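You operate a simulated robot arm through the tools that you are given. There is no shell and no other tool. Be economical: measure what you need, move in short steps, check, and stop when the job is done.

Carry out the task below with a simulated two-armed robot. There is one attempt and no reset: what you move stays moved.

JOB
Draw a sample from bin seven into the brown box, up to its line, and slide it shut.
Fine: hold the box while its slide moves; chute lid and knob end shut; spill nothing.
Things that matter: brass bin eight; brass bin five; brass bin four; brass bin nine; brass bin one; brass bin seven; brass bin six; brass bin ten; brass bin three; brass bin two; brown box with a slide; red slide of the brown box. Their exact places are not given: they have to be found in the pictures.

Only the result counts: the job must be done as asked and must still hold three seconds after the hand-in. Knocking over, shifting, dropping, spilling or breaking anything else fails it. Lids that push on must go on centred and level and be pressed home; caps that screw on are set level and turned clockwise until they are tight.

ROBOT AND FRAMES
Two 7-joint arms with two-finger parallel grippers on one trunk, on a base that drives. Base frame: it is fixed to the floor where the robot stands at the start and does not move with it; the origin is under the middle of the robot, x ahead of it, y to its left, z up. Readings come in mm, degrees, newtons and seconds.
The left shoulder is at the start at [60, 143, 978], the right one opposite. With the tool pointing down near the work surface each hand reaches from about 100 to 700 mm from the robot's upright axis, wherever it stands, measured 20 degrees to its own side. Places, roughly: brass bin eight [700, -200, 1100]; brass bin five [700, 600, 1100]; brass bin four [700, 800, 1100]; brass bin nine [700, -400, 1100]; brass bin one [700, 1600, 1100]; brass bin seven [700, 100, 1100]; brass bin six [700, 300, 1100]; brass bin ten [700, -700, 1100]; brass bin three [700, 1100, 1100]; brass bin two [700, 1400, 1100]; red slide of the brown box [500, 0, 700]. Payload 1.57 kg a hand.
The tool frame of a hand sits at the grasp point between the pads (the TCP): z along the fingers, y along the line on which they close. The tips reach 30 mm beyond it. Largest opening 110 mm; finger width 24, thickness 12; the body of the gripper, 48 by 112 mm, starts 78 mm behind the TCP.
Orientation is that of the tool frame in the base frame, as [roll, pitch, yaw] about the fixed x, y, z axes, in that order (R = Rz(yaw) Ry(pitch) Rx(roll)). With the fingers straight down and closing along the base's y, the tool's x points along the base's -x, its y along +y and its z along -z.

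CONTROLS
- The arms move only by the tool apply_moves. It takes "left_rows", "right_rows" or both (then of equal length, played together; a hand with none holds still); each is a list of rows, each a list of 7 numbers: the shift along the base's x, y, z in mm, then the turn, a rotation vector about the base's x, y, z in degrees, then the closure, from 0 (fully open) to 1 (shut). In form: [[x, y, z, ax, ay, az, jaw], ...]. A call has 1 to 12 rows; each row is the pose to reach, as a shift and turn from the pose commanded when the call began. Each row takes 0.2 s and may step no farther than 50 mm and 8.6 degrees from the row before; otherwise, or with a gripper value out of range, the whole call is refused. Where a pose cannot be reached the arm comes as near as it can. A force on the tool above 90 N (or 10 N above the force at the start of the call, whichever is more), or a blocked arm, ends the call early, and 0.2 s more pass. The fingers move at their own pace (about 45 mm/s each) and stop on an object; they squeeze with about 25 N. The grip force told is the motor's: it shows also when the fingers shut on nothing. Time passes only in rows, and 0.2 s behind the last, so rows that repeat a pose let the fingers close. The reply holds the time, the measured pose of the TCP, the force on the tool along the base axes, the opening and the grip force, in the units named above and with some noise, with the torque about the TCP (base axes, N m) and any sound that the robot's microphone picked up.
- Cameras (640 x 400 px; columns grow to the right, rows downward): "scene" is now at [44.8, 14.3, 1583.7]; the picture's right is [0.16, -0.99, 0.00], its down [-0.78, -0.12, -0.61] and it looks along [0.60, 0.10, -0.79] (base axes); focal length 250 px, centre (320, 200). "left" rides on the left gripper at [70, -16, -141] in its tool frame; the picture's right is [0.23, 0.97, 0.00], its down [-0.86, 0.20, -0.48] and it looks along [-0.47, 0.11, 0.88] (tool axes); focal length 222 px, centre (320, 200). "right" rides on the right gripper at [70, 16, -141] in its tool frame; the picture's right is [-0.23, 0.97, 0.00], its down [-0.85, -0.20, -0.48] and it looks along [-0.47, -0.11, 0.88] (tool axes); focal length 222 px, centre (320, 200).
- grab_frame(camera): a new picture of that camera. The clock stands still meanwhile.
- move_column(by): slides the trunk up (or, below 0, down) by that many mm; the arms and the scene camera ride with it, the base frame stays. It gives what a move gives, with no picture.
- steer(legs): drives the robot by 1 to 6 legs, each [ahead, left, turn to the left] in mm, mm and degrees, along the robot's own axes; the way and the turn of a leg run together, so that a leg with both is an arc; at most 1500 mm and 180 degrees a leg. The arms and the cameras ride along, it lands a little off, and it stops where it bumps. It gives what a move gives.
- turn_head(pan, tilt): turns the head with the scene camera to pan (to the left, within 86 degrees either way) and tilt (down, from -29 to 69), counted from straight ahead of the robot. It gives what a move gives.
- probe_pixels(camera, pixels): there is no depth. For up to 12 entries [column, row, z] of the newest picture of that camera ("zoom" is the newest enlarged one), the place [x, y] in the base frame at which the ray of that pixel passes the height z, good to about 2 mm. The clock stands still meanwhile.
- close_up(camera, box): a new picture of the part [left, top, right, bottom] of that camera's present view, enlarged. The clock stands still meanwhile.
- hand_in(): hands the job in; it is judged then, once.

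Keep the steps short. Do not move on a guess: measure, check each grasp and each placing, and mend mistakes. In all there are 80 turns and 58 pictures (those below and enlarged ones count). Leave the grippers open and the arms clear of the work at the hand-in unless told otherwise, and finish with a single line.

The tools are called as a command line: name --argument value ..., lists and objects as JSON in quotes. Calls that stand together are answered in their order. apply_moves: Moves the arms, as the interface text tells. Its arguments: {"type":"object","properties":{"left_rows":{"type":"array","items":{"type":"array","items":{"type":"number"}}},"right_rows":{"type":"array","items":{"type":"array","items":{"type":"number"}}}},"required":[]} The other tools are called the same way: move_column (by) slides the trunk up or down; steer (legs) drives the base; turn_head (pan, tilt) turns the head that bears the scene camera; grab_frame (camera) takes a picture; probe_pixels (camera, pixels) gives the place at which the rays of pixels pass given heights; close_up (camera, box) takes an enlarged picture of a part of a camera's view; hand_in () hands the job in.

At the start:

```text
t: 0.0
left_position: [485.9, 311.3, 1160.0]
left_ee_rot: [179.9, 0.1, 179.9]
left_contact_force: [0.8, 0.1, 0.0]
left_torque: [-0.05, -0.02, -0.01]
left_width: 109.9
left_grasp_force: 0.0
right_position: [506.7, -165.4, 1162.6]
right_ee_rot: [180.0, 0.6, -179.9]
right_contact_force: [0.4, 0.0, 0.6]
right_torque: [-0.01, -0.02, 0.0]
right_width: 109.6
right_grasp_force: 0.1
trunk travel left (down, up): [-577.0, 13.0]
robot x, y, heading: [-6.0, -1.8, 0.1]
head pan, tilt: [8.9, 52.3]
```

scene: 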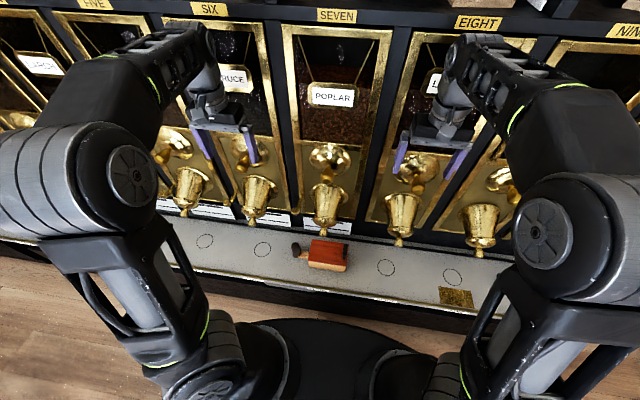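
right: 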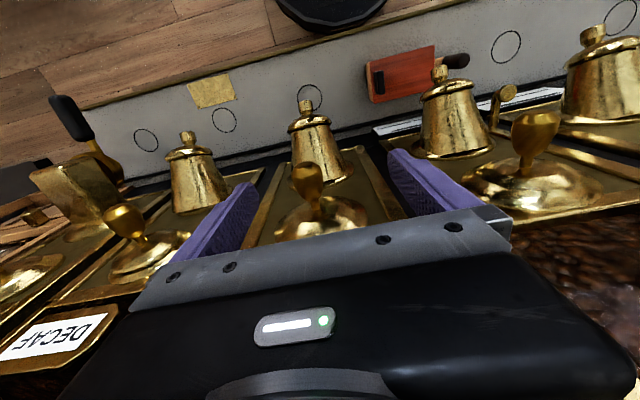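
left: 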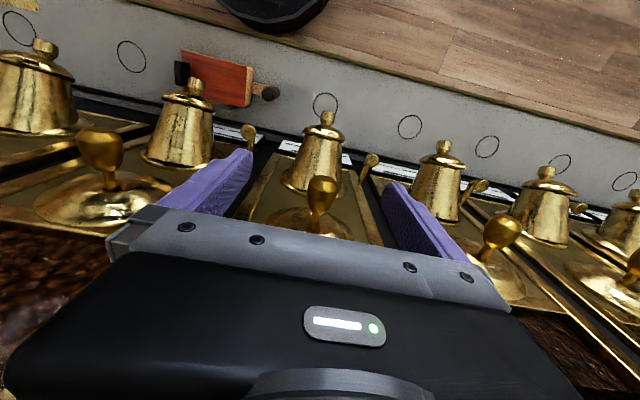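

I see the bins with chutes, and the box on the shelf under bin seven. I take enlarged views first.

close_up --camera "scene" --box '[240, 120, 420, 290]'

close_up --camera "left" --box '[100, 20, 380, 220]'

close_up --camera "scene" --box '[160, 0, 480, 200]'

```text
2.35 times, centred on (330, 205) of scene
```

zoom: 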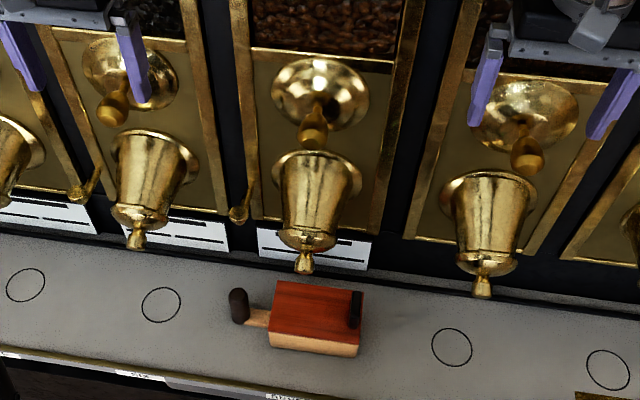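

```text
2.00 times, centred on (240, 120) of left
```

zoom: 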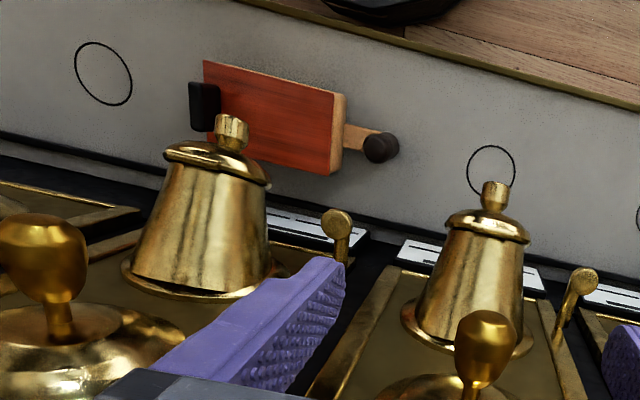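

```text
2.00 times, centred on (320, 100) of scene
```

zoom: 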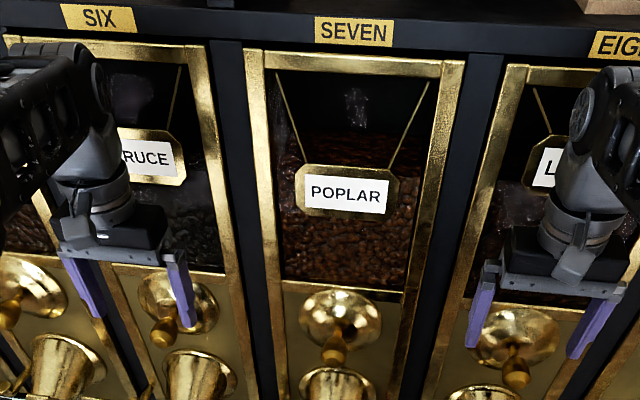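

Zooming on the white cards under chute seven, the shelf edge, and the chute.

close_up --camera "scene" --box '[290, 140, 370, 190]'

close_up --camera "scene" --box '[230, 190, 374, 280]'

close_up --camera "left" --box '[220, 110, 380, 210]'

```text
8.00 times, centred on (330, 165) of scene
```

zoom: 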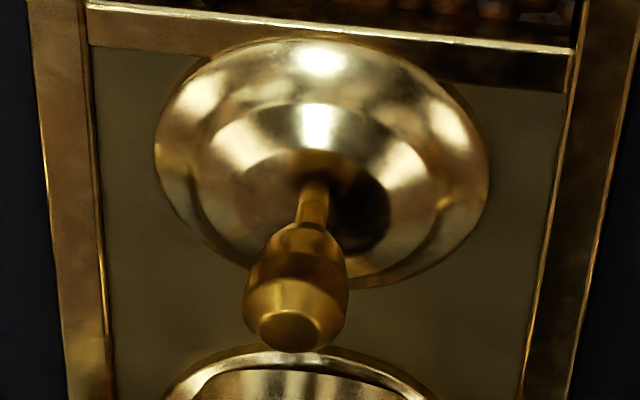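

```text
4.44 times, centred on (302, 235) of scene
```

zoom: 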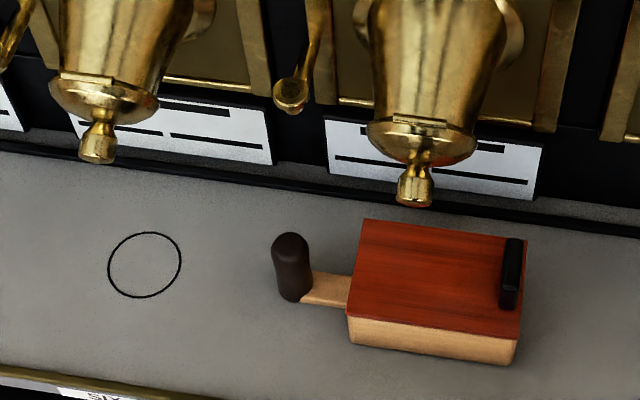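

```text
4.00 times, centred on (300, 160) of left
```

zoom: 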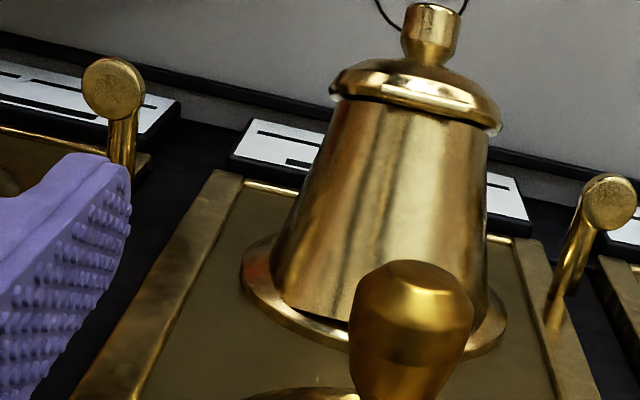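

Triangulating chute knob, handle, and box using both cameras at several heights.

probe_pixels --camera "scene" --pixels '[[326, 236, 700], [326, 236, 800], [326, 236, 900], [326, 181, 900], [326, 181, 1000], [326, 181, 1100], [310, 267, 650], [310, 267, 700], [310, 267, 750], [263, 249, 600], [263, 249, 650], [263, 249, 700]]'

grab_frame --camera "left"

probe_pixels --camera "left" --pixels '[[196, 83, 700], [196, 83, 800], [196, 83, 900], [102, 145, 900], [102, 145, 1000], [102, 145, 1100], [245, 107, 650], [245, 107, 700], [245, 107, 750], [325, 103, 600], [325, 103, 650], [325, 103, 700]]'

```text
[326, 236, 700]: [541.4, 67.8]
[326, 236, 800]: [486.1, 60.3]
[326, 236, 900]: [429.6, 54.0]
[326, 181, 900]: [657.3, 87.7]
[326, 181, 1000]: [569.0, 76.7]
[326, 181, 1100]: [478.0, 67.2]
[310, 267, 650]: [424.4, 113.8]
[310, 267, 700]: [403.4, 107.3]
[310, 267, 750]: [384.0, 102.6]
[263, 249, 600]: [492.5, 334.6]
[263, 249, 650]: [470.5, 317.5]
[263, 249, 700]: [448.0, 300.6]
```

```text
48 pictures are left
```

left: 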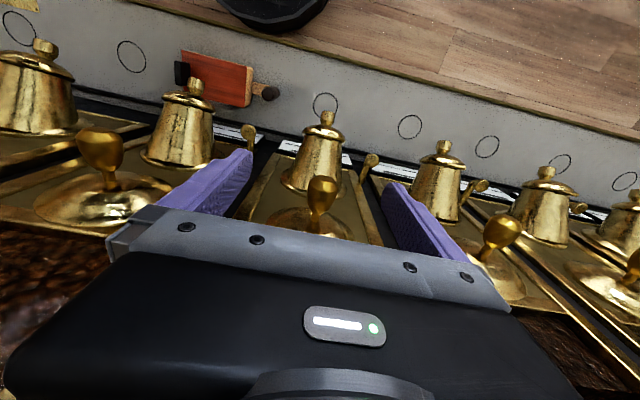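

```text
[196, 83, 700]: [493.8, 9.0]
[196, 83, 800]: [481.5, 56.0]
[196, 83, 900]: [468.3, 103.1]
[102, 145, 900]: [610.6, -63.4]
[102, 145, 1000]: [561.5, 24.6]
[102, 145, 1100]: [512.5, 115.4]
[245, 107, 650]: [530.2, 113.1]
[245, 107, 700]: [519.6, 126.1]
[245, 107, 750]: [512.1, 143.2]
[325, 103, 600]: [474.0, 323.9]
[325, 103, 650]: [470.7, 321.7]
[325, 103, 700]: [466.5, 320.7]
```

Lid knob seven is near (485,60,803), handle near (533,68,1045), shelf about z 650. I pull the left hand back and tilt it up for a level view.

apply_moves --left_rows '[[-40, -10, 0, 0, -8.5, 0, 0], [-80, -20, -20, 0, -17, 0, 0], [-120, -40, -50, 0, -25.5, 0, 0], [-150, -60, -90, 0, -34, 0, 0], [-170, -70, -130, 0, -42.5, 0, 0], [-180, -80, -175, 0, -51, 0, 0], [-185, -80, -220, 0, -59.5, 0, 0], [-185, -80, -260, 0, -60, 0, 0]]'

grab_frame --camera "left"

grab_frame --camera "scene"

```text
refused: row 3 steps farther than a row can; nothing moved
```

```text
47 pictures are left
```

left: 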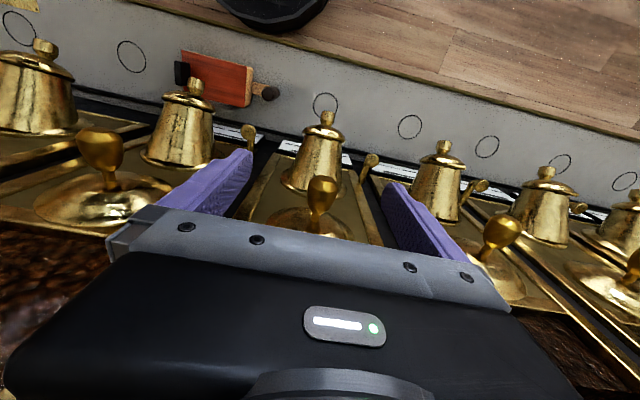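

```text
46 pictures are left
```

scene: 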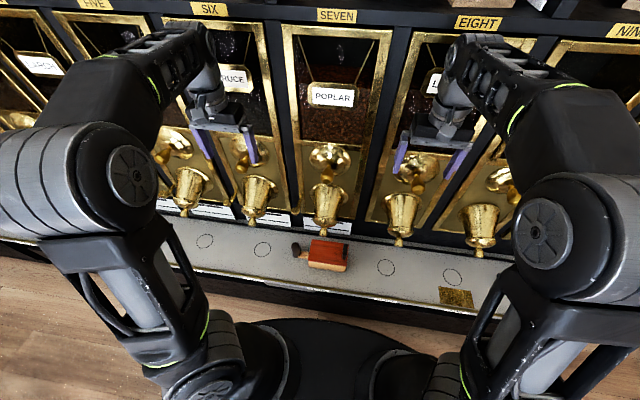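

A step was too long; smaller steps now.

apply_moves --left_rows '[[-35, -5, 0, 0, -8, 0, 0], [-70, -10, -15, 0, -16, 0, 0], [-105, -20, -40, 0, -24, 0, 0], [-135, -30, -72, 0, -32, 0, 0], [-158, -42, -108, 0, -40, 0, 0], [-172, -55, -148, 0, -48, 0, 0], [-180, -65, -190, 0, -56, 0, 0], [-185, -75, -230, 0, -60, 0, 0], [-185, -80, -260, 0, -60, 0, 0]]'

grab_frame --camera "left"

```text
t: 2.2
left_position: [353.8, 359.4, 838.2]
left_ee_rot: [143.8, 63.0, 146.1]
left_contact_force: [0.1, 0.5, 0.2]
left_torque: [-0.03, -0.01, -0.01]
left_width: 110.0
left_grasp_force: 0.1
left hand out of reach, approached as far as the arm can: row 4, 5, 6, 7, 8, 9
right_position: [504.6, -165.5, 1162.2]
right_ee_rot: [180.0, 0.7, -179.9]
right_contact_force: [0.3, 0.2, -0.6]
right_torque: [0.01, -0.01, -0.01]
right_width: 110.0
right_grasp_force: 0.1
trunk travel left (down, up): [-577.0, 13.0]
robot x, y, heading: [-0.5, 3.2, 0.1]
head pan, tilt: [8.9, 52.3]
stopped in row 9 (left hand): the arm was blocked; the commanded pose is now the measured one
```

```text
45 pictures are left
```

left: 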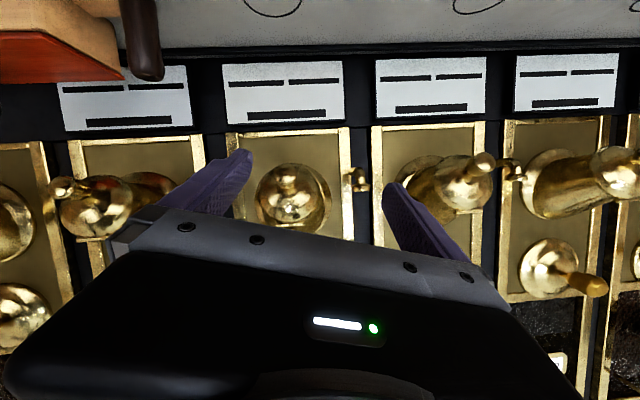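

The left hand hit an arm limit but touches nothing. Driving back 200 mm for more room.

steer --legs '[[-200, 0, 0]]'

grab_frame --camera "left"

grab_frame --camera "scene"

```text
t: 3.8
left_position: [152.6, 358.6, 837.2]
left_ee_rot: [144.1, 63.0, 146.3]
left_contact_force: [0.5, -0.8, 0.6]
left_torque: [-0.01, 0.0, -0.02]
left_width: 110.1
left_grasp_force: 0.1
right_position: [303.6, -165.5, 1160.6]
right_ee_rot: [180.0, 0.5, 179.9]
right_contact_force: [-0.2, 0.6, 0.1]
right_torque: [-0.02, -0.02, -0.01]
right_width: 109.9
right_grasp_force: 0.1
trunk travel left (down, up): [-577.0, 13.0]
robot x, y, heading: [-203.4, -2.0, 0.1]
head pan, tilt: [8.9, 52.3]
```

```text
44 pictures are left
```

left: 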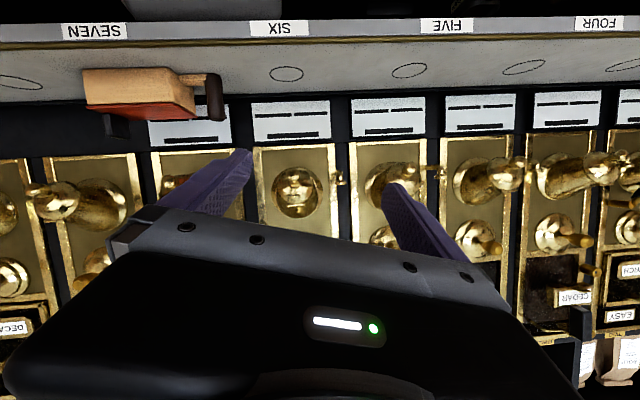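

```text
43 pictures are left
```

scene: 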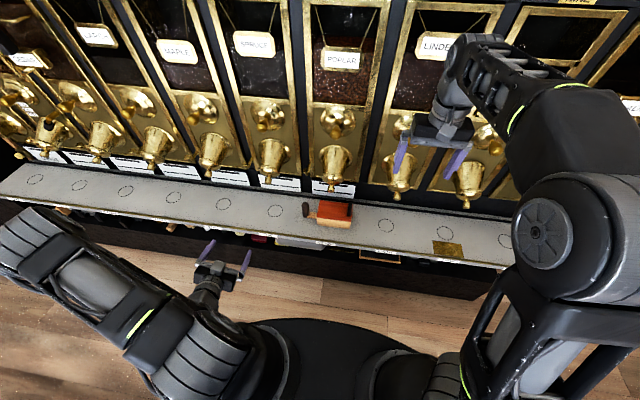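

The far-left bin appears to have its lid in another state; zooming in to learn the mechanism.

close_up --camera "scene" --box '[0, 60, 144, 150]'

close_up --camera "left" --box '[130, 60, 354, 200]'

close_up --camera "scene" --box '[280, 90, 392, 160]'

```text
4.44 times, centred on (72, 105) of scene
```

zoom: 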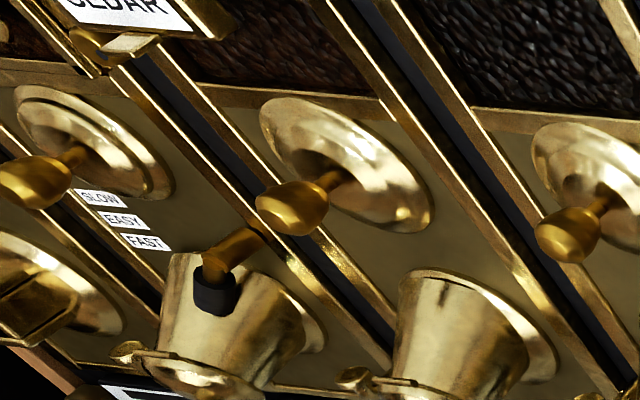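

```text
2.86 times, centred on (242, 130) of left
```

zoom: 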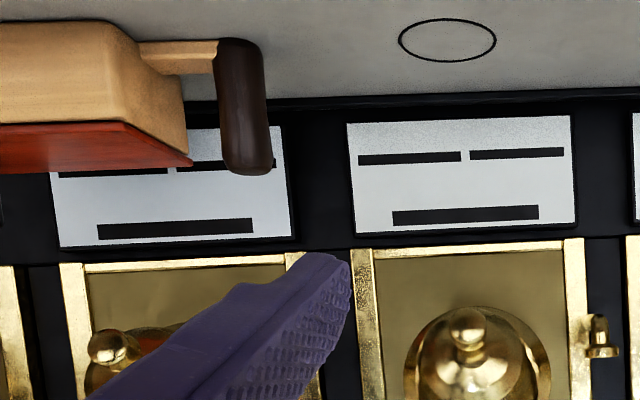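

```text
5.71 times, centred on (336, 125) of scene
```

zoom: 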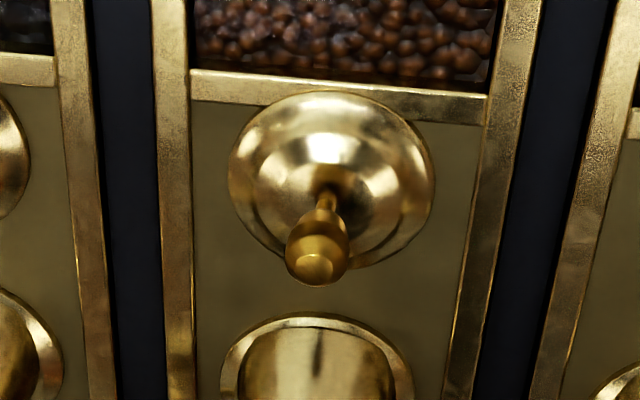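

Bin seven's knob looks like a plain pull/turn knob. Shifting the left hand toward bin seven for a level view.

apply_moves --left_rows '[[30, -30, 0, 0, 0, 0, 0], [60, -60, 0, 0, 0, 0, 0], [80, -100, 0, 0, 0, 0, 0], [90, -140, 0, 0, 0, 0, 0], [100, -170, 0, 0, 0, 0, 0]]'

grab_frame --camera "left"

```text
t: 5.0
left_position: [253.5, 187.9, 837.5]
left_ee_rot: [144.3, 63.0, 146.4]
left_contact_force: [0.0, 0.3, 1.2]
left_torque: [0.03, 0.03, -0.02]
left_width: 110.0
left_grasp_force: 0.0
left hand out of reach, approached as far as the arm can: row 1
right_position: [304.5, -165.8, 1161.6]
right_ee_rot: [180.0, 0.5, -179.9]
right_contact_force: [-1.0, 0.6, -0.4]
right_torque: [0.02, 0.0, 0.03]
right_width: 110.0
right_grasp_force: 0.1
trunk travel left (down, up): [-577.0, 13.0]
robot x, y, heading: [-201.1, -3.3, 0.3]
head pan, tilt: [8.9, 52.3]
```

```text
39 pictures are left
```

left: 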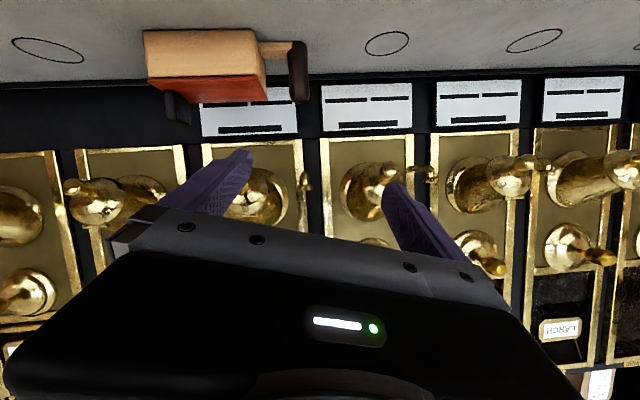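

close_up --camera "left" --box '[380, 130, 540, 230]'

```text
4.00 times, centred on (460, 180) of left
```

zoom: 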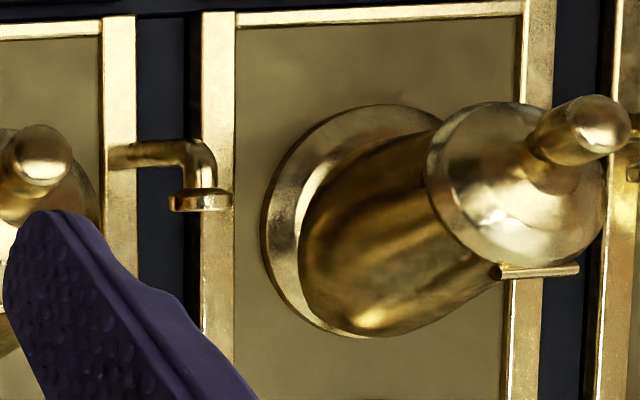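

Chute lids hinge at the top; knob on face. Now measuring the box precisely with an enlarged scene view.

close_up --camera "scene" --box '[250, 140, 410, 240]'

probe_pixels --camera "left" --pixels '[[388, 43, 640], [388, 43, 650], [388, 43, 660], [535, 40, 640], [535, 40, 660], [47, 50, 640], [47, 50, 660], [147, 31, 650], [256, 31, 650], [151, 79, 690], [266, 80, 690], [266, 80, 710]]'

```text
4.00 times, centred on (330, 190) of scene
```

zoom: 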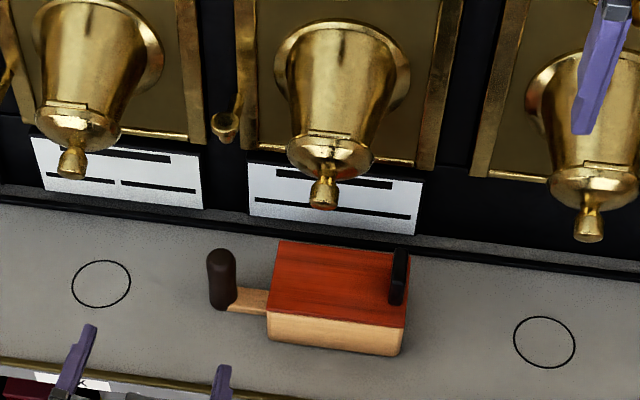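

```text
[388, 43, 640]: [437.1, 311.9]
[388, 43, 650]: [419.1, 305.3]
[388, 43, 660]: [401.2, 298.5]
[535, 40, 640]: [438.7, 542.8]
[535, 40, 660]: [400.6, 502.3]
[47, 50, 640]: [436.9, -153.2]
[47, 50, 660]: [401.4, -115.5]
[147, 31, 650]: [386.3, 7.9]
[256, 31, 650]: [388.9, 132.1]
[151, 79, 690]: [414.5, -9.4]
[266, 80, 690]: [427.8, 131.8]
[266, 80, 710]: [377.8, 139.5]
```

probe_pixels --camera "zoom" --pixels '[[101, 284, 610], [101, 284, 630], [101, 284, 650], [544, 342, 630], [267, 339, 630], [400, 355, 630], [267, 313, 680], [267, 313, 670], [279, 242, 680], [408, 255, 680], [323, 203, 800], [323, 203, 780]]'

```text
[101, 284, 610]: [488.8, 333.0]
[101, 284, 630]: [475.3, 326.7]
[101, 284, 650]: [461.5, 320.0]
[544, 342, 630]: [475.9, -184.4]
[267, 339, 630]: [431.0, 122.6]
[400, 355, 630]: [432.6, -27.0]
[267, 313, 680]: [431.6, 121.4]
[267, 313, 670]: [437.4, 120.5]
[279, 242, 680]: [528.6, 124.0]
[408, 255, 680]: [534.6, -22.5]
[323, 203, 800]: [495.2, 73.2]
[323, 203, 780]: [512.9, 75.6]
```

Shelf is about z 630, box x 431–530, y −26…123, top about 680. Zooming from the left camera to measure the post and the slide's handle.

close_up --camera "left" --box '[130, 20, 322, 140]'

probe_pixels --camera "scene" --pixels '[[305.5, 216, 660], [305, 203, 700], [305, 203, 720], [349, 215, 680], [350, 203, 700], [350, 203, 710]]'

```text
3.33 times, centred on (226, 80) of left
```

zoom: 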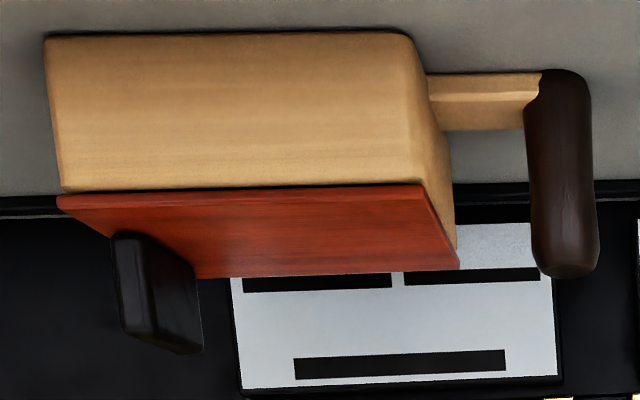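

```text
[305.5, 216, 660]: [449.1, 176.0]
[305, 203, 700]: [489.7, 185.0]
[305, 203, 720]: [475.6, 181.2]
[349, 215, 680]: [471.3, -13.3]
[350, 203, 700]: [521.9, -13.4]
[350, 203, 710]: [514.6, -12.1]
```

Slide handle is a bar around (494,−13), z 680–708; post around y 175. Now orient both hands the same: 50° tilted from straight down, at working height.

apply_moves --left_rows '[[0, 0, 0, -4, 4.5, 0.8, 0], [0, 0, 0, -8, 9, 1.6, 0], [0, 0, 0, -12, 13.5, 2.5, 0], [0, 0, 0, -15.1, 17.6, 3.3, 0], [0, 0, 0, -15.1, 17.6, 3.3, 0], [0, 0, 0, -15.1, 17.6, 3.3, 0], [0, 0, 0, -15.1, 17.6, 3.3, 0], [0, 0, 0, -15.1, 17.6, 3.3, 0]]' --right_rows '[[0, 0, -40, 0, -8, 0, 0], [0, 5, -80, 0, -16, 0, 0], [0, 10, -120, 0, -24, 0, 0], [0, 20, -160, 0, -32, 0, 0], [0, 30, -200, 0, -40, 0, 0], [0, 40, -240, 0, -48, 0, 0], [0, 50, -280, 0, -50, 0, 0], [0, 60, -310, 0, -50, 0, 0]]'

```text
t: 6.8
left_position: [257.5, 188.3, 833.7]
left_ee_rot: [179.8, 50.0, 180.0]
left_contact_force: [0.7, 0.3, 0.0]
left_torque: [0.01, -0.02, 0.05]
left_width: 109.9
left_grasp_force: 0.0
left hand out of reach, approached as far as the arm can: row 2, 3, 4, 5, 6, 7, 8
right_position: [306.3, -106.8, 850.7]
right_ee_rot: [-179.7, 50.6, -180.0]
right_contact_force: [-0.4, 0.0, -1.2]
right_torque: [-0.01, 0.02, 0.01]
right_width: 110.1
right_grasp_force: 0.0
trunk travel left (down, up): [-577.0, 13.0]
robot x, y, heading: [-200.2, -0.2, 0.0]
head pan, tilt: [8.9, 52.3]
```

Both hands oriented. Driving ahead 80, left 50.

steer --legs '[[80, 50, 0]]'

grab_frame --camera "left"

grab_frame --camera "right"

```text
t: 7.9
left_position: [337.2, 241.0, 834.0]
left_ee_rot: [179.9, 49.8, 180.0]
left_contact_force: [1.0, 0.2, -0.5]
left_torque: [-0.04, -0.01, 0.0]
left_width: 109.9
left_grasp_force: 0.0
right_position: [386.3, -54.9, 850.6]
right_ee_rot: [-179.8, 50.5, -179.9]
right_contact_force: [0.0, 0.8, 0.7]
right_torque: [-0.02, 0.05, 0.0]
right_width: 109.9
right_grasp_force: 0.1
trunk travel left (down, up): [-577.0, 13.0]
robot x, y, heading: [-123.1, 47.2, 0.2]
head pan, tilt: [8.9, 52.3]
```

```text
35 pictures are left
```

left: 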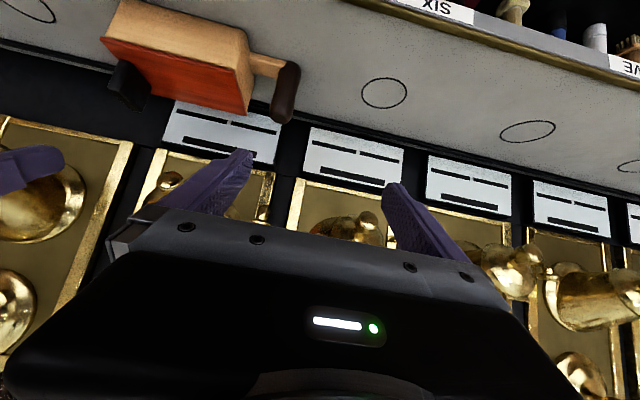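

```text
34 pictures are left
```

right: 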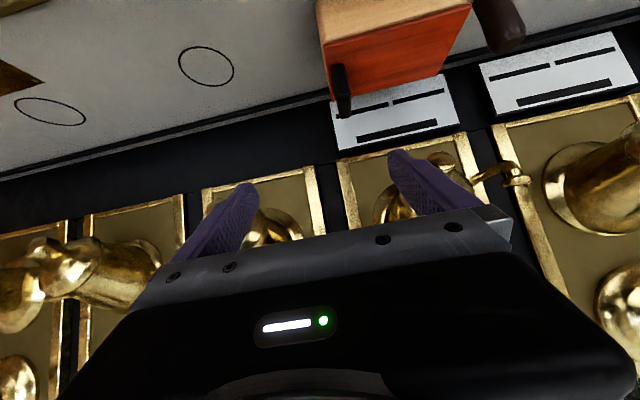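

probe_pixels --camera "left" --pixels '[[282, 112, 700], [282, 112, 710], [289, 72, 650], [289, 72, 660], [110, 77, 705], [147, 108, 705], [238, 36, 630], [248, 112, 680], [384, 92, 630], [384, 92, 640]]'

probe_pixels --camera "right" --pixels '[[512, 42, 700], [512, 42, 710], [337, 92, 705], [344, 116, 705], [337, 68, 680], [206, 66, 630], [206, 66, 640], [326, 40, 680], [470, 5, 680], [440, 72, 680], [475, 175, 800], [475, 175, 760]]'

```text
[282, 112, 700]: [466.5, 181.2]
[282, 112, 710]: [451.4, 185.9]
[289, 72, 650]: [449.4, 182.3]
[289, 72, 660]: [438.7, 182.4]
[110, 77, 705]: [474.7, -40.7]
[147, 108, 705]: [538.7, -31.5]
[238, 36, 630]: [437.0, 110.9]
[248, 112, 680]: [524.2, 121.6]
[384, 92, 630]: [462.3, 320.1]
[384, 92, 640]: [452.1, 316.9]
```

```text
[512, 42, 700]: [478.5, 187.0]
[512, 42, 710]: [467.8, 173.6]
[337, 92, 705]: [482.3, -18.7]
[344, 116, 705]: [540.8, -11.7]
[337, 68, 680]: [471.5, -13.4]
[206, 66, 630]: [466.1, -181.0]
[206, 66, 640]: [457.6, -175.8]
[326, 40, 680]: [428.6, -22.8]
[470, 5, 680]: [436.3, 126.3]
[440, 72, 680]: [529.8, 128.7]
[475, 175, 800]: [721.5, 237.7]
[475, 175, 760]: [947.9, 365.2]
```

Post at about (473,181), z 645–705; slide bar at y −17, x 471–520, top 706. Moving both hands to pre-grasp with partially closed jaws.

apply_moves --left_rows '[[25, -20, -30, 0, 0, 0, 0.45], [50, -40, -60, 0, 0, 0, 0.45], [76, -61, -85, 0, 0, 0, 0.45], [76, -61, -85, 0, 0, 0, 0.45]]' --right_rows '[[10, 12, -30, 0, 0, 0, 0.5], [20, 25, -60, 0, 0, 0, 0.5], [39, 38, -86, 0, 0, 0, 0.5], [39, 38, -86, 0, 0, 0, 0.5]]'

grab_frame --camera "left"

grab_frame --camera "right"

```text
t: 8.9
left_position: [412.5, 177.3, 750.4]
left_ee_rot: [179.9, 49.9, -180.0]
left_contact_force: [-0.1, -0.3, -0.7]
left_torque: [0.0, -0.03, 0.0]
left_width: 60.4
left_grasp_force: 0.1
right_position: [423.4, -16.1, 766.0]
right_ee_rot: [-179.8, 50.5, -180.0]
right_contact_force: [0.3, -0.6, 1.2]
right_torque: [0.0, 0.0, -0.02]
right_width: 54.7
right_grasp_force: 0.0
trunk travel left (down, up): [-577.0, 13.0]
robot x, y, heading: [-124.4, 51.3, 0.1]
head pan, tilt: [8.9, 52.3]
```

```text
33 pictures are left
```

left: 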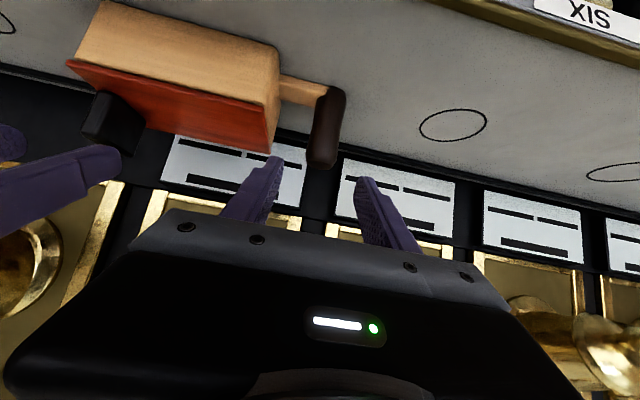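

```text
32 pictures are left
```

right: 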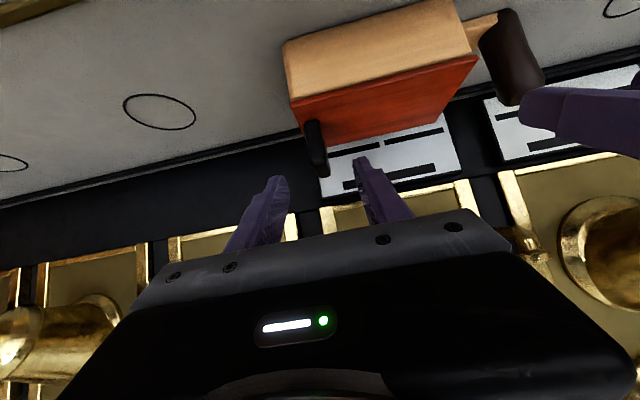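

probe_pixels --camera "left" --pixels '[[321, 160, 700], [321, 160, 710], [328, 120, 675], [332, 92, 650], [270, 150, 680], [275, 100, 630], [120, 145, 705], [90, 135, 705]]'

probe_pixels --camera "right" --pixels '[[311, 122, 680], [312, 122, 705], [321, 170, 705], [321, 170, 700], [510, 95, 700], [510, 95, 710], [296, 108, 680], [330, 142, 680]]'

```text
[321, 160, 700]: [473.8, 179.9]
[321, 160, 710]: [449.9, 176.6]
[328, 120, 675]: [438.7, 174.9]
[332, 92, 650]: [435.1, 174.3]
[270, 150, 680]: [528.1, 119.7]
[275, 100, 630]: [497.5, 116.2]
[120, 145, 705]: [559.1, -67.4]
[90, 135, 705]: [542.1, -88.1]
```

```text
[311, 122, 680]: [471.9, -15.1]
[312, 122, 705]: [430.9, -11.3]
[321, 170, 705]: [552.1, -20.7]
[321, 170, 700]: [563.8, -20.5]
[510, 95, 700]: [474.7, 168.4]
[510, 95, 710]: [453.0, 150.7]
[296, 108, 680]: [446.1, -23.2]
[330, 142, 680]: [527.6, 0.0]
```

Refined: post (462,176), slide bar y −16, top about 718. Going in and closing both.

apply_moves --left_rows '[[16, 0, -18, 0, 0, 0, 0.45], [32, -1, -36, 0, 0, 0, 0.45], [49, -1, -56, 0, 0, 0, 0.45], [49, -1, -56, 0, 0, 0, 1], [49, -1, -56, 0, 0, 0, 1], [49, -1, -56, 0, 0, 0, 1], [49, -1, -56, 0, 0, 0, 1]]' --right_rows '[[20, 0, -17, 0, 0, 0, 0.5], [40, 0, -34, 0, 0, 0, 0.5], [62, 0, -51, 0, 0, 0, 0.5], [62, 0, -51, 0, 0, 0, 0.5], [62, 0, -51, 0, 0, 0, 0.5], [62, 0, -51, 0, 0, 0, 0.5], [62, 0, -51, 0, 0, 0, 0.5]]'

grab_frame --camera "right"

```text
t: 10.5
left_position: [462.7, 178.1, 695.0]
left_ee_rot: [179.9, 50.1, -179.9]
left_contact_force: [-0.6, 8.2, 0.6]
left_torque: [-0.4, -0.04, 0.21]
left_width: 33.4
left_grasp_force: 24.7
right_position: [487.7, -16.4, 715.5]
right_ee_rot: [-179.9, 50.7, -179.9]
right_contact_force: [0.4, -2.4, 12.4]
right_torque: [0.34, -0.22, -0.03]
right_width: 53.4
right_grasp_force: 0.1
trunk travel left (down, up): [-577.0, 13.0]
robot x, y, heading: [-124.3, 48.8, 0.2]
head pan, tilt: [8.9, 52.3]
```

```text
31 pictures are left
```

right: 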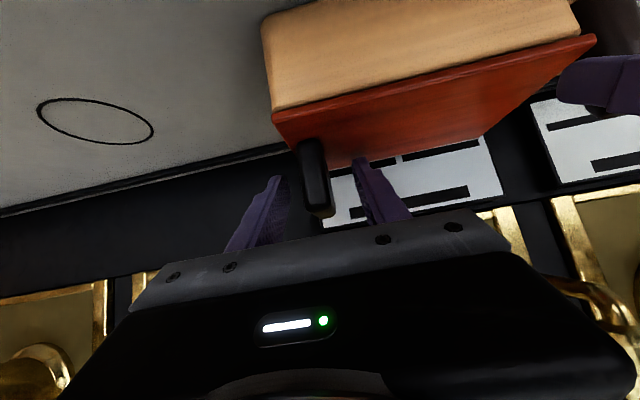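

Left grips the post. Right tip presses the slide slightly (12 N up); raise 5 mm, then close on the bar.

apply_moves --right_rows '[[0, 0, 5, 0, 0, 0, 0.5], [0, 0, 5, 0, 0, 0, 1], [0, 0, 5, 0, 0, 0, 1], [0, 0, 5, 0, 0, 0, 1], [0, 0, 5, 0, 0, 0, 1]]'

```text
t: 11.7
left_position: [463.4, 177.1, 694.6]
left_ee_rot: [179.9, 49.9, -179.9]
left_contact_force: [-2.3, 1.6, 7.4]
left_torque: [-0.82, -0.08, -0.01]
left_width: 33.2
left_grasp_force: 25.5
right_position: [487.0, -16.6, 718.4]
right_ee_rot: [-180.0, 50.6, -179.8]
right_contact_force: [2.7, -4.0, -1.5]
right_torque: [-0.14, -0.02, -0.46]
right_width: 15.7
right_grasp_force: 24.7
trunk travel left (down, up): [-577.0, 13.0]
robot x, y, heading: [-124.1, 50.1, 0.0]
head pan, tilt: [8.9, 52.3]
```

Bar gripped (15.7 mm). Pull the slide −y gently.

apply_moves --right_rows '[[0, -5, 0, 0, 0, 0, 1], [0, -10, 0, 0, 0, 0, 1], [0, -15, 0, 0, 0, 0, 1], [0, -20, 0, 0, 0, 0, 1]]'

grab_frame --camera "scene"

```text
t: 12.7
left_position: [464.0, 176.3, 693.1]
left_ee_rot: [179.9, 49.9, 180.0]
left_contact_force: [-3.5, -2.3, 7.3]
left_torque: [-0.73, -0.25, 0.03]
left_width: 33.4
left_grasp_force: 25.4
right_position: [486.1, -38.0, 719.4]
right_ee_rot: [-179.9, 50.5, -179.9]
right_contact_force: [2.9, 2.1, -4.0]
right_torque: [-0.31, 0.11, -0.64]
right_width: 15.5
right_grasp_force: 24.7
trunk travel left (down, up): [-577.0, 13.0]
robot x, y, heading: [-121.5, 49.8, -0.1]
head pan, tilt: [8.9, 52.3]
```

```text
30 pictures are left
```

scene: 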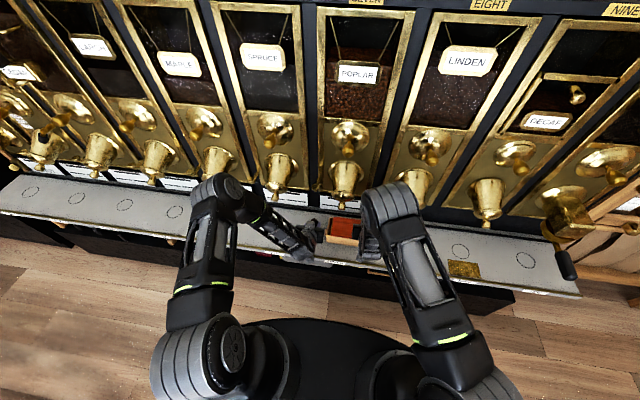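

Slide moves easily. Pull another 80 mm.

apply_moves --right_rows '[[0, -10, 0, 0, 0, 0, 1], [0, -20, 0, 0, 0, 0, 1], [0, -30, 0, 0, 0, 0, 1], [0, -40, 0, 0, 0, 0, 1], [0, -50, 0, 0, 0, 0, 1], [0, -60, 0, 0, 0, 0, 1], [0, -70, 0, 0, 0, 0, 1], [0, -80, 0, 0, 0, 0, 1]]'

close_up --camera "scene" --box '[270, 170, 430, 270]'

```text
t: 14.5
left_position: [462.8, 176.2, 694.7]
left_ee_rot: [179.7, 49.9, 179.9]
left_contact_force: [-0.4, -3.8, 5.4]
left_torque: [-0.67, -0.24, 0.0]
left_width: 33.4
left_grasp_force: 24.8
right_position: [486.6, -118.5, 717.5]
right_ee_rot: [-179.9, 50.6, -179.9]
right_contact_force: [0.6, 1.9, -0.1]
right_torque: [-0.04, 0.23, -0.29]
right_width: 15.4
right_grasp_force: 25.4
trunk travel left (down, up): [-577.0, 13.0]
robot x, y, heading: [-122.9, 51.6, 0.0]
head pan, tilt: [8.9, 52.3]
```

```text
4.00 times, centred on (350, 220) of scene
```

zoom: 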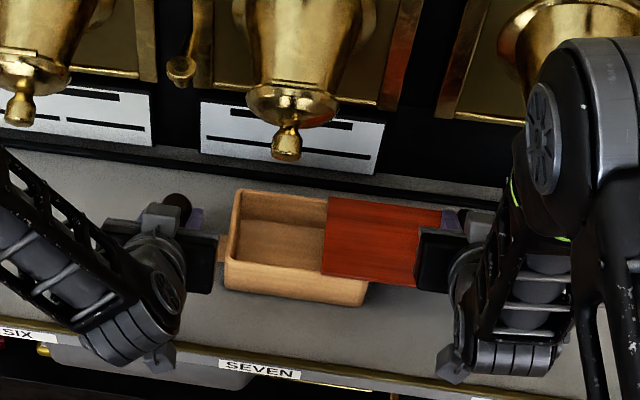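

probe_pixels --camera "zoom" --pixels '[[325, 235, 680], [238, 195, 680], [228, 265, 680], [287, 155, 800], [290, 105, 815], [250, 85, 830], [340, 95, 830], [180, 70, 800], [322, 262, 680]]'

close_up --camera "scene" --box '[320, 210, 368, 240]'

```text
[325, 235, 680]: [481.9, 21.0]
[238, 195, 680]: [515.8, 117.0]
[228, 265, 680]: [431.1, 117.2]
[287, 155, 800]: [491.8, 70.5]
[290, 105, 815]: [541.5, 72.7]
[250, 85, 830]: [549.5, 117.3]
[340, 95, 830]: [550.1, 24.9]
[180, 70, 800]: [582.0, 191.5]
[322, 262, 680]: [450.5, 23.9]
```

```text
13.33 times, centred on (344, 225) of scene
```

zoom: 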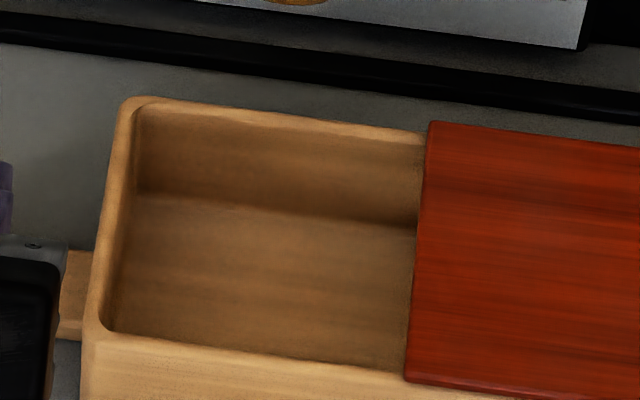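

Box open: y 21–117 exposed, chute mouth at y≈71 is over it. Release the bar with the right hand and back off for a 3/4 view of the chute.

apply_moves --right_rows '[[0, 0, 0, 0, 0, 0, 0.6], [0, 0, 0, 0, 0, 0, 0.5], [-20, 0, 17, 0, 0, 0, 0.5], [-50, 0, 42, 0, 0, 0, 0.5], [-80, -10, 65, 0, 0, 0, 0.5], [-100, -30, 85, 0, 0, 0, 0.7], [-100, -30, 85, 0, 0, 0, 1]]'

grab_frame --camera "right"

```text
t: 16.1
left_position: [462.4, 176.2, 694.3]
left_ee_rot: [179.8, 49.8, 180.0]
left_contact_force: [-0.2, 0.8, 3.0]
left_torque: [-0.77, 0.0, -0.18]
left_width: 33.1
left_grasp_force: 25.0
right_position: [385.5, -147.7, 804.1]
right_ee_rot: [-180.0, 50.5, -179.9]
right_contact_force: [-1.3, -0.1, 0.8]
right_torque: [0.02, -0.04, -0.01]
right_width: 4.7
right_grasp_force: 0.6
trunk travel left (down, up): [-577.0, 13.0]
robot x, y, heading: [-121.7, 48.4, 0.1]
head pan, tilt: [8.9, 52.3]
```

```text
27 pictures are left
```

right: 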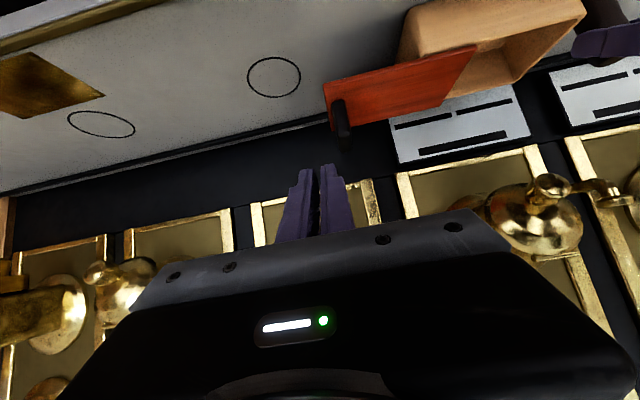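

close_up --camera "right" --box '[440, 150, 632, 270]'

probe_pixels --camera "right" --pixels '[[549, 188, 790], [549, 188, 800], [549, 188, 810], [530, 215, 800], [530, 215, 820]]'

```text
3.33 times, centred on (536, 210) of right
```

zoom: 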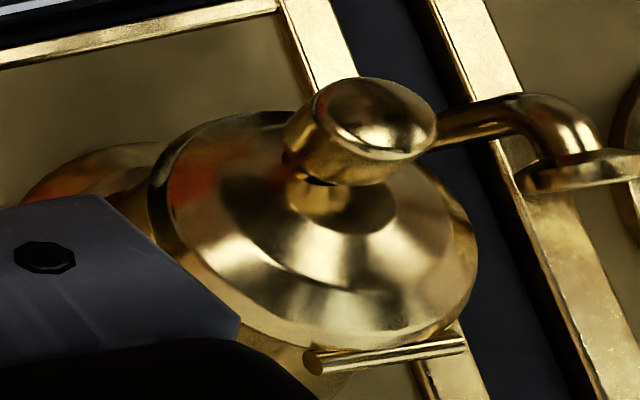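

```text
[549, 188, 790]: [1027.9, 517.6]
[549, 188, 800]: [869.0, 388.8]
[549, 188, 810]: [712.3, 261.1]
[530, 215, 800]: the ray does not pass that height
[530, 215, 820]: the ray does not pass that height
```

probe_pixels --camera "right" --pixels '[[557, 256.5, 860], [557, 256.5, 870], [557, 256.5, 880], [557, 256.5, 890], [553, 212, 850], [553, 212, 855], [536, 232, 860], [536, 232, 850]]'

probe_pixels --camera "scene" --pixels '[[341, 193, 840], [341, 193, 860], [341, 193, 880], [341.8, 207, 800], [341.8, 207, 820], [348, 138, 1020], [348, 138, 1050], [348, 145, 1020], [348, 145, 1050], [348, 153, 1020]]'

close_up --camera "scene" --box '[310, 110, 406, 170]'

```text
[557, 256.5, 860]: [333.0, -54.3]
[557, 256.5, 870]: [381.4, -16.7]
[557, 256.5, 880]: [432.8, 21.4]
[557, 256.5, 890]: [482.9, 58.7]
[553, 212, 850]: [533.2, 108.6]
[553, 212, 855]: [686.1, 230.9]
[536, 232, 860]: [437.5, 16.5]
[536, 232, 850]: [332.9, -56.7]
```

```text
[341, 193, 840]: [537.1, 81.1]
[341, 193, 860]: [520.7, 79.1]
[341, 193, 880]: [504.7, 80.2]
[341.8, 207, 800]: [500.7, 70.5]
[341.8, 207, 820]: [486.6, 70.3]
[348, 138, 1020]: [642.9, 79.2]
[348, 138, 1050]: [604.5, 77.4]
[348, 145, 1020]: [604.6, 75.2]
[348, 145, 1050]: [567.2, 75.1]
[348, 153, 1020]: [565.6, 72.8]
```

```text
6.67 times, centred on (358, 140) of scene
```

zoom: 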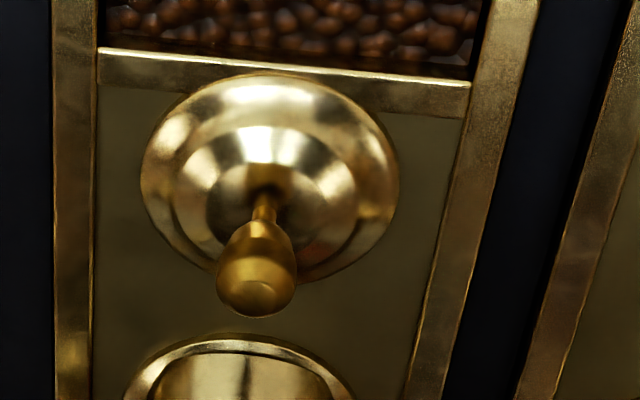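

Lid knob tip ≈ (480,70,823), hinge ≈ (494,72,890). Right hand goes in front of the lid knob, jaws 60 mm open.

apply_moves --right_rows '[[-5, 40, 20, 0, 0, 0, 0.45], [-10, 85, 40, 0, 0, 0, 0.45], [-10, 130, 60, 0, 0, 0, 0.45], [-5, 175, 75, 0, 0, 0, 0.45], [20, 205, 85, 0, 0, 0, 0.45], [32, 218, 80, 0, 0, 0, 0.45], [32, 218, 80, 0, 0, 0, 0.45]]'

grab_frame --camera "right"

```text
t: 17.7
left_position: [462.8, 176.1, 694.8]
left_ee_rot: [179.9, 49.8, -180.0]
left_contact_force: [-0.7, 0.9, 1.8]
left_torque: [-0.64, -0.06, -0.01]
left_width: 33.2
left_grasp_force: 24.7
right_position: [419.2, 73.0, 883.2]
right_ee_rot: [-179.9, 50.5, -180.0]
right_contact_force: [-0.1, 0.1, -1.1]
right_torque: [0.03, -0.02, -0.02]
right_width: 60.2
right_grasp_force: 0.0
trunk travel left (down, up): [-577.0, 13.0]
robot x, y, heading: [-126.3, 47.6, 0.3]
head pan, tilt: [8.9, 52.3]
```

```text
24 pictures are left
```

right: 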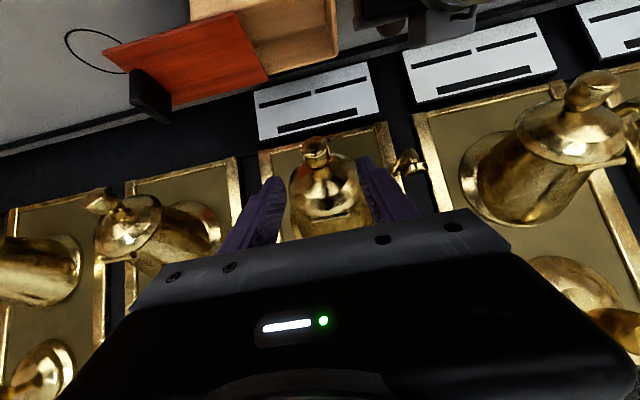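

probe_pixels --camera "right" --pixels '[[316, 146, 820], [316, 146, 830], [316, 146, 840], [318, 163, 830], [318, 163, 840], [335, 220, 890], [345, 250, 890]]'

```text
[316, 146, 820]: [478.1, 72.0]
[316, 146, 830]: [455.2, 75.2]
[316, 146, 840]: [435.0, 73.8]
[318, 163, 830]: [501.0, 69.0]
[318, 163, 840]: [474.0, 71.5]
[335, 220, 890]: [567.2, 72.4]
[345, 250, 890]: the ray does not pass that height
```

Knob tip confirmed (478,72,820). Moving in and closing on it.

apply_moves --right_rows '[[20, 0, -16, 0, 0, 0, 0.45], [40, -1, -32, 0, 0, 0, 0.45], [61, -1, -49, 0, 0, 0, 0.45], [61, -1, -49, 0, 0, 0, 1], [61, -1, -49, 0, 0, 0, 1], [61, -1, -49, 0, 0, 0, 1]]'

```text
t: 19.1
left_position: [463.3, 176.5, 694.2]
left_ee_rot: [179.7, 49.8, -180.0]
left_contact_force: [-0.2, 1.6, 2.1]
left_torque: [-0.74, -0.03, -0.01]
left_width: 33.1
left_grasp_force: 24.8
right_position: [479.4, 68.5, 834.5]
right_ee_rot: [-179.8, 50.5, -180.0]
right_contact_force: [1.0, -5.7, -1.1]
right_torque: [-0.24, 0.05, 0.45]
right_width: 28.2
right_grasp_force: 22.4
trunk travel left (down, up): [-577.0, 13.0]
robot x, y, heading: [-120.0, 50.5, -0.2]
head pan, tilt: [8.9, 52.3]
```

Gripped (28 mm). Swing the lid outward about its hinge by 30° first, rotating the hand along.

apply_moves --right_rows '[[-5, 0, 1, 0, -2, 0, 1], [-10, 0, 2, 0, -4, 0, 1], [-16, 0, 4, 0, -7, 0, 1], [-23, 0, 7, 0, -10, 0, 1], [-31, 0, 11, 0, -13, 0, 1]]'

```text
t: 20.3
left_position: [464.9, 176.3, 693.7]
left_ee_rot: [179.8, 49.8, 179.9]
left_contact_force: [-2.4, 2.3, 11.6]
left_torque: [-0.72, -0.15, -0.02]
left_width: 33.5
left_grasp_force: 25.6
right_position: [448.6, 68.4, 844.0]
right_ee_rot: [179.9, 63.4, 179.9]
right_contact_force: [14.1, -7.6, -8.7]
right_torque: [-0.16, 1.04, 0.44]
right_width: 28.1
right_grasp_force: 38.4
trunk travel left (down, up): [-577.0, 13.0]
robot x, y, heading: [-119.5, 52.1, 0.3]
head pan, tilt: [8.9, 52.3]
```

Lid follows with modest resistance along the arc. Continue.

apply_moves --right_rows '[[-6, 0, 5, 0, -4, 0, 1], [-12, 0, 11, 0, -8, 0, 1], [-17, 0, 18, 0, -12, 0, 1], [-21, 0, 25, 0, -16, 0, 1], [-23.5, 0, 33, 0, -20, 0, 1], [-25.5, 0, 41, 0, -25, 0, 1], [-26.5, 0, 50, 0, -30, 0, 1], [-26.5, 0, 58, 0, -35, 0, 1]]'

grab_frame --camera "scene"

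```text
t: 22.1
left_position: [462.3, 176.7, 694.8]
left_ee_rot: [179.9, 49.7, -180.0]
left_contact_force: [-3.0, -0.1, 4.6]
left_torque: [-0.87, 0.11, -0.27]
left_width: 33.0
left_grasp_force: 24.8
right_position: [422.3, 68.2, 904.9]
right_ee_rot: [0.0, 81.3, -0.1]
right_contact_force: [0.3, -0.4, -0.2]
right_torque: [-0.02, -0.05, -0.03]
right_width: 0.2
right_grasp_force: 21.4
trunk travel left (down, up): [-577.0, 13.0]
robot x, y, heading: [-121.1, 52.3, 0.2]
head pan, tilt: [8.9, 52.3]
```

```text
23 pictures are left
```

scene: 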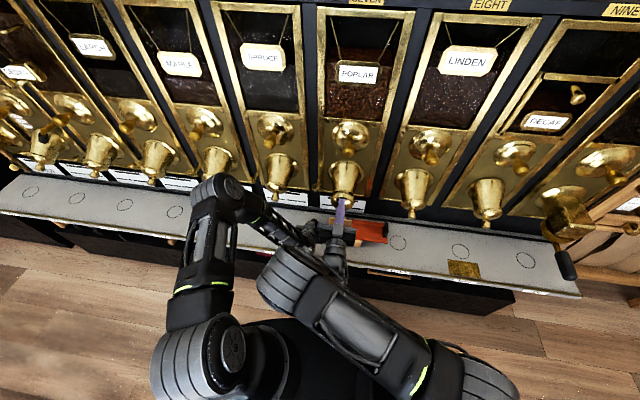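

It slipped out (width 0). Check lid state.

grab_frame --camera "right"

```text
22 pictures are left
```

right: 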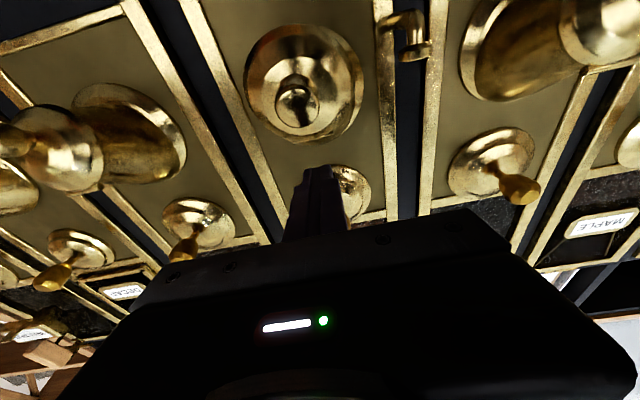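

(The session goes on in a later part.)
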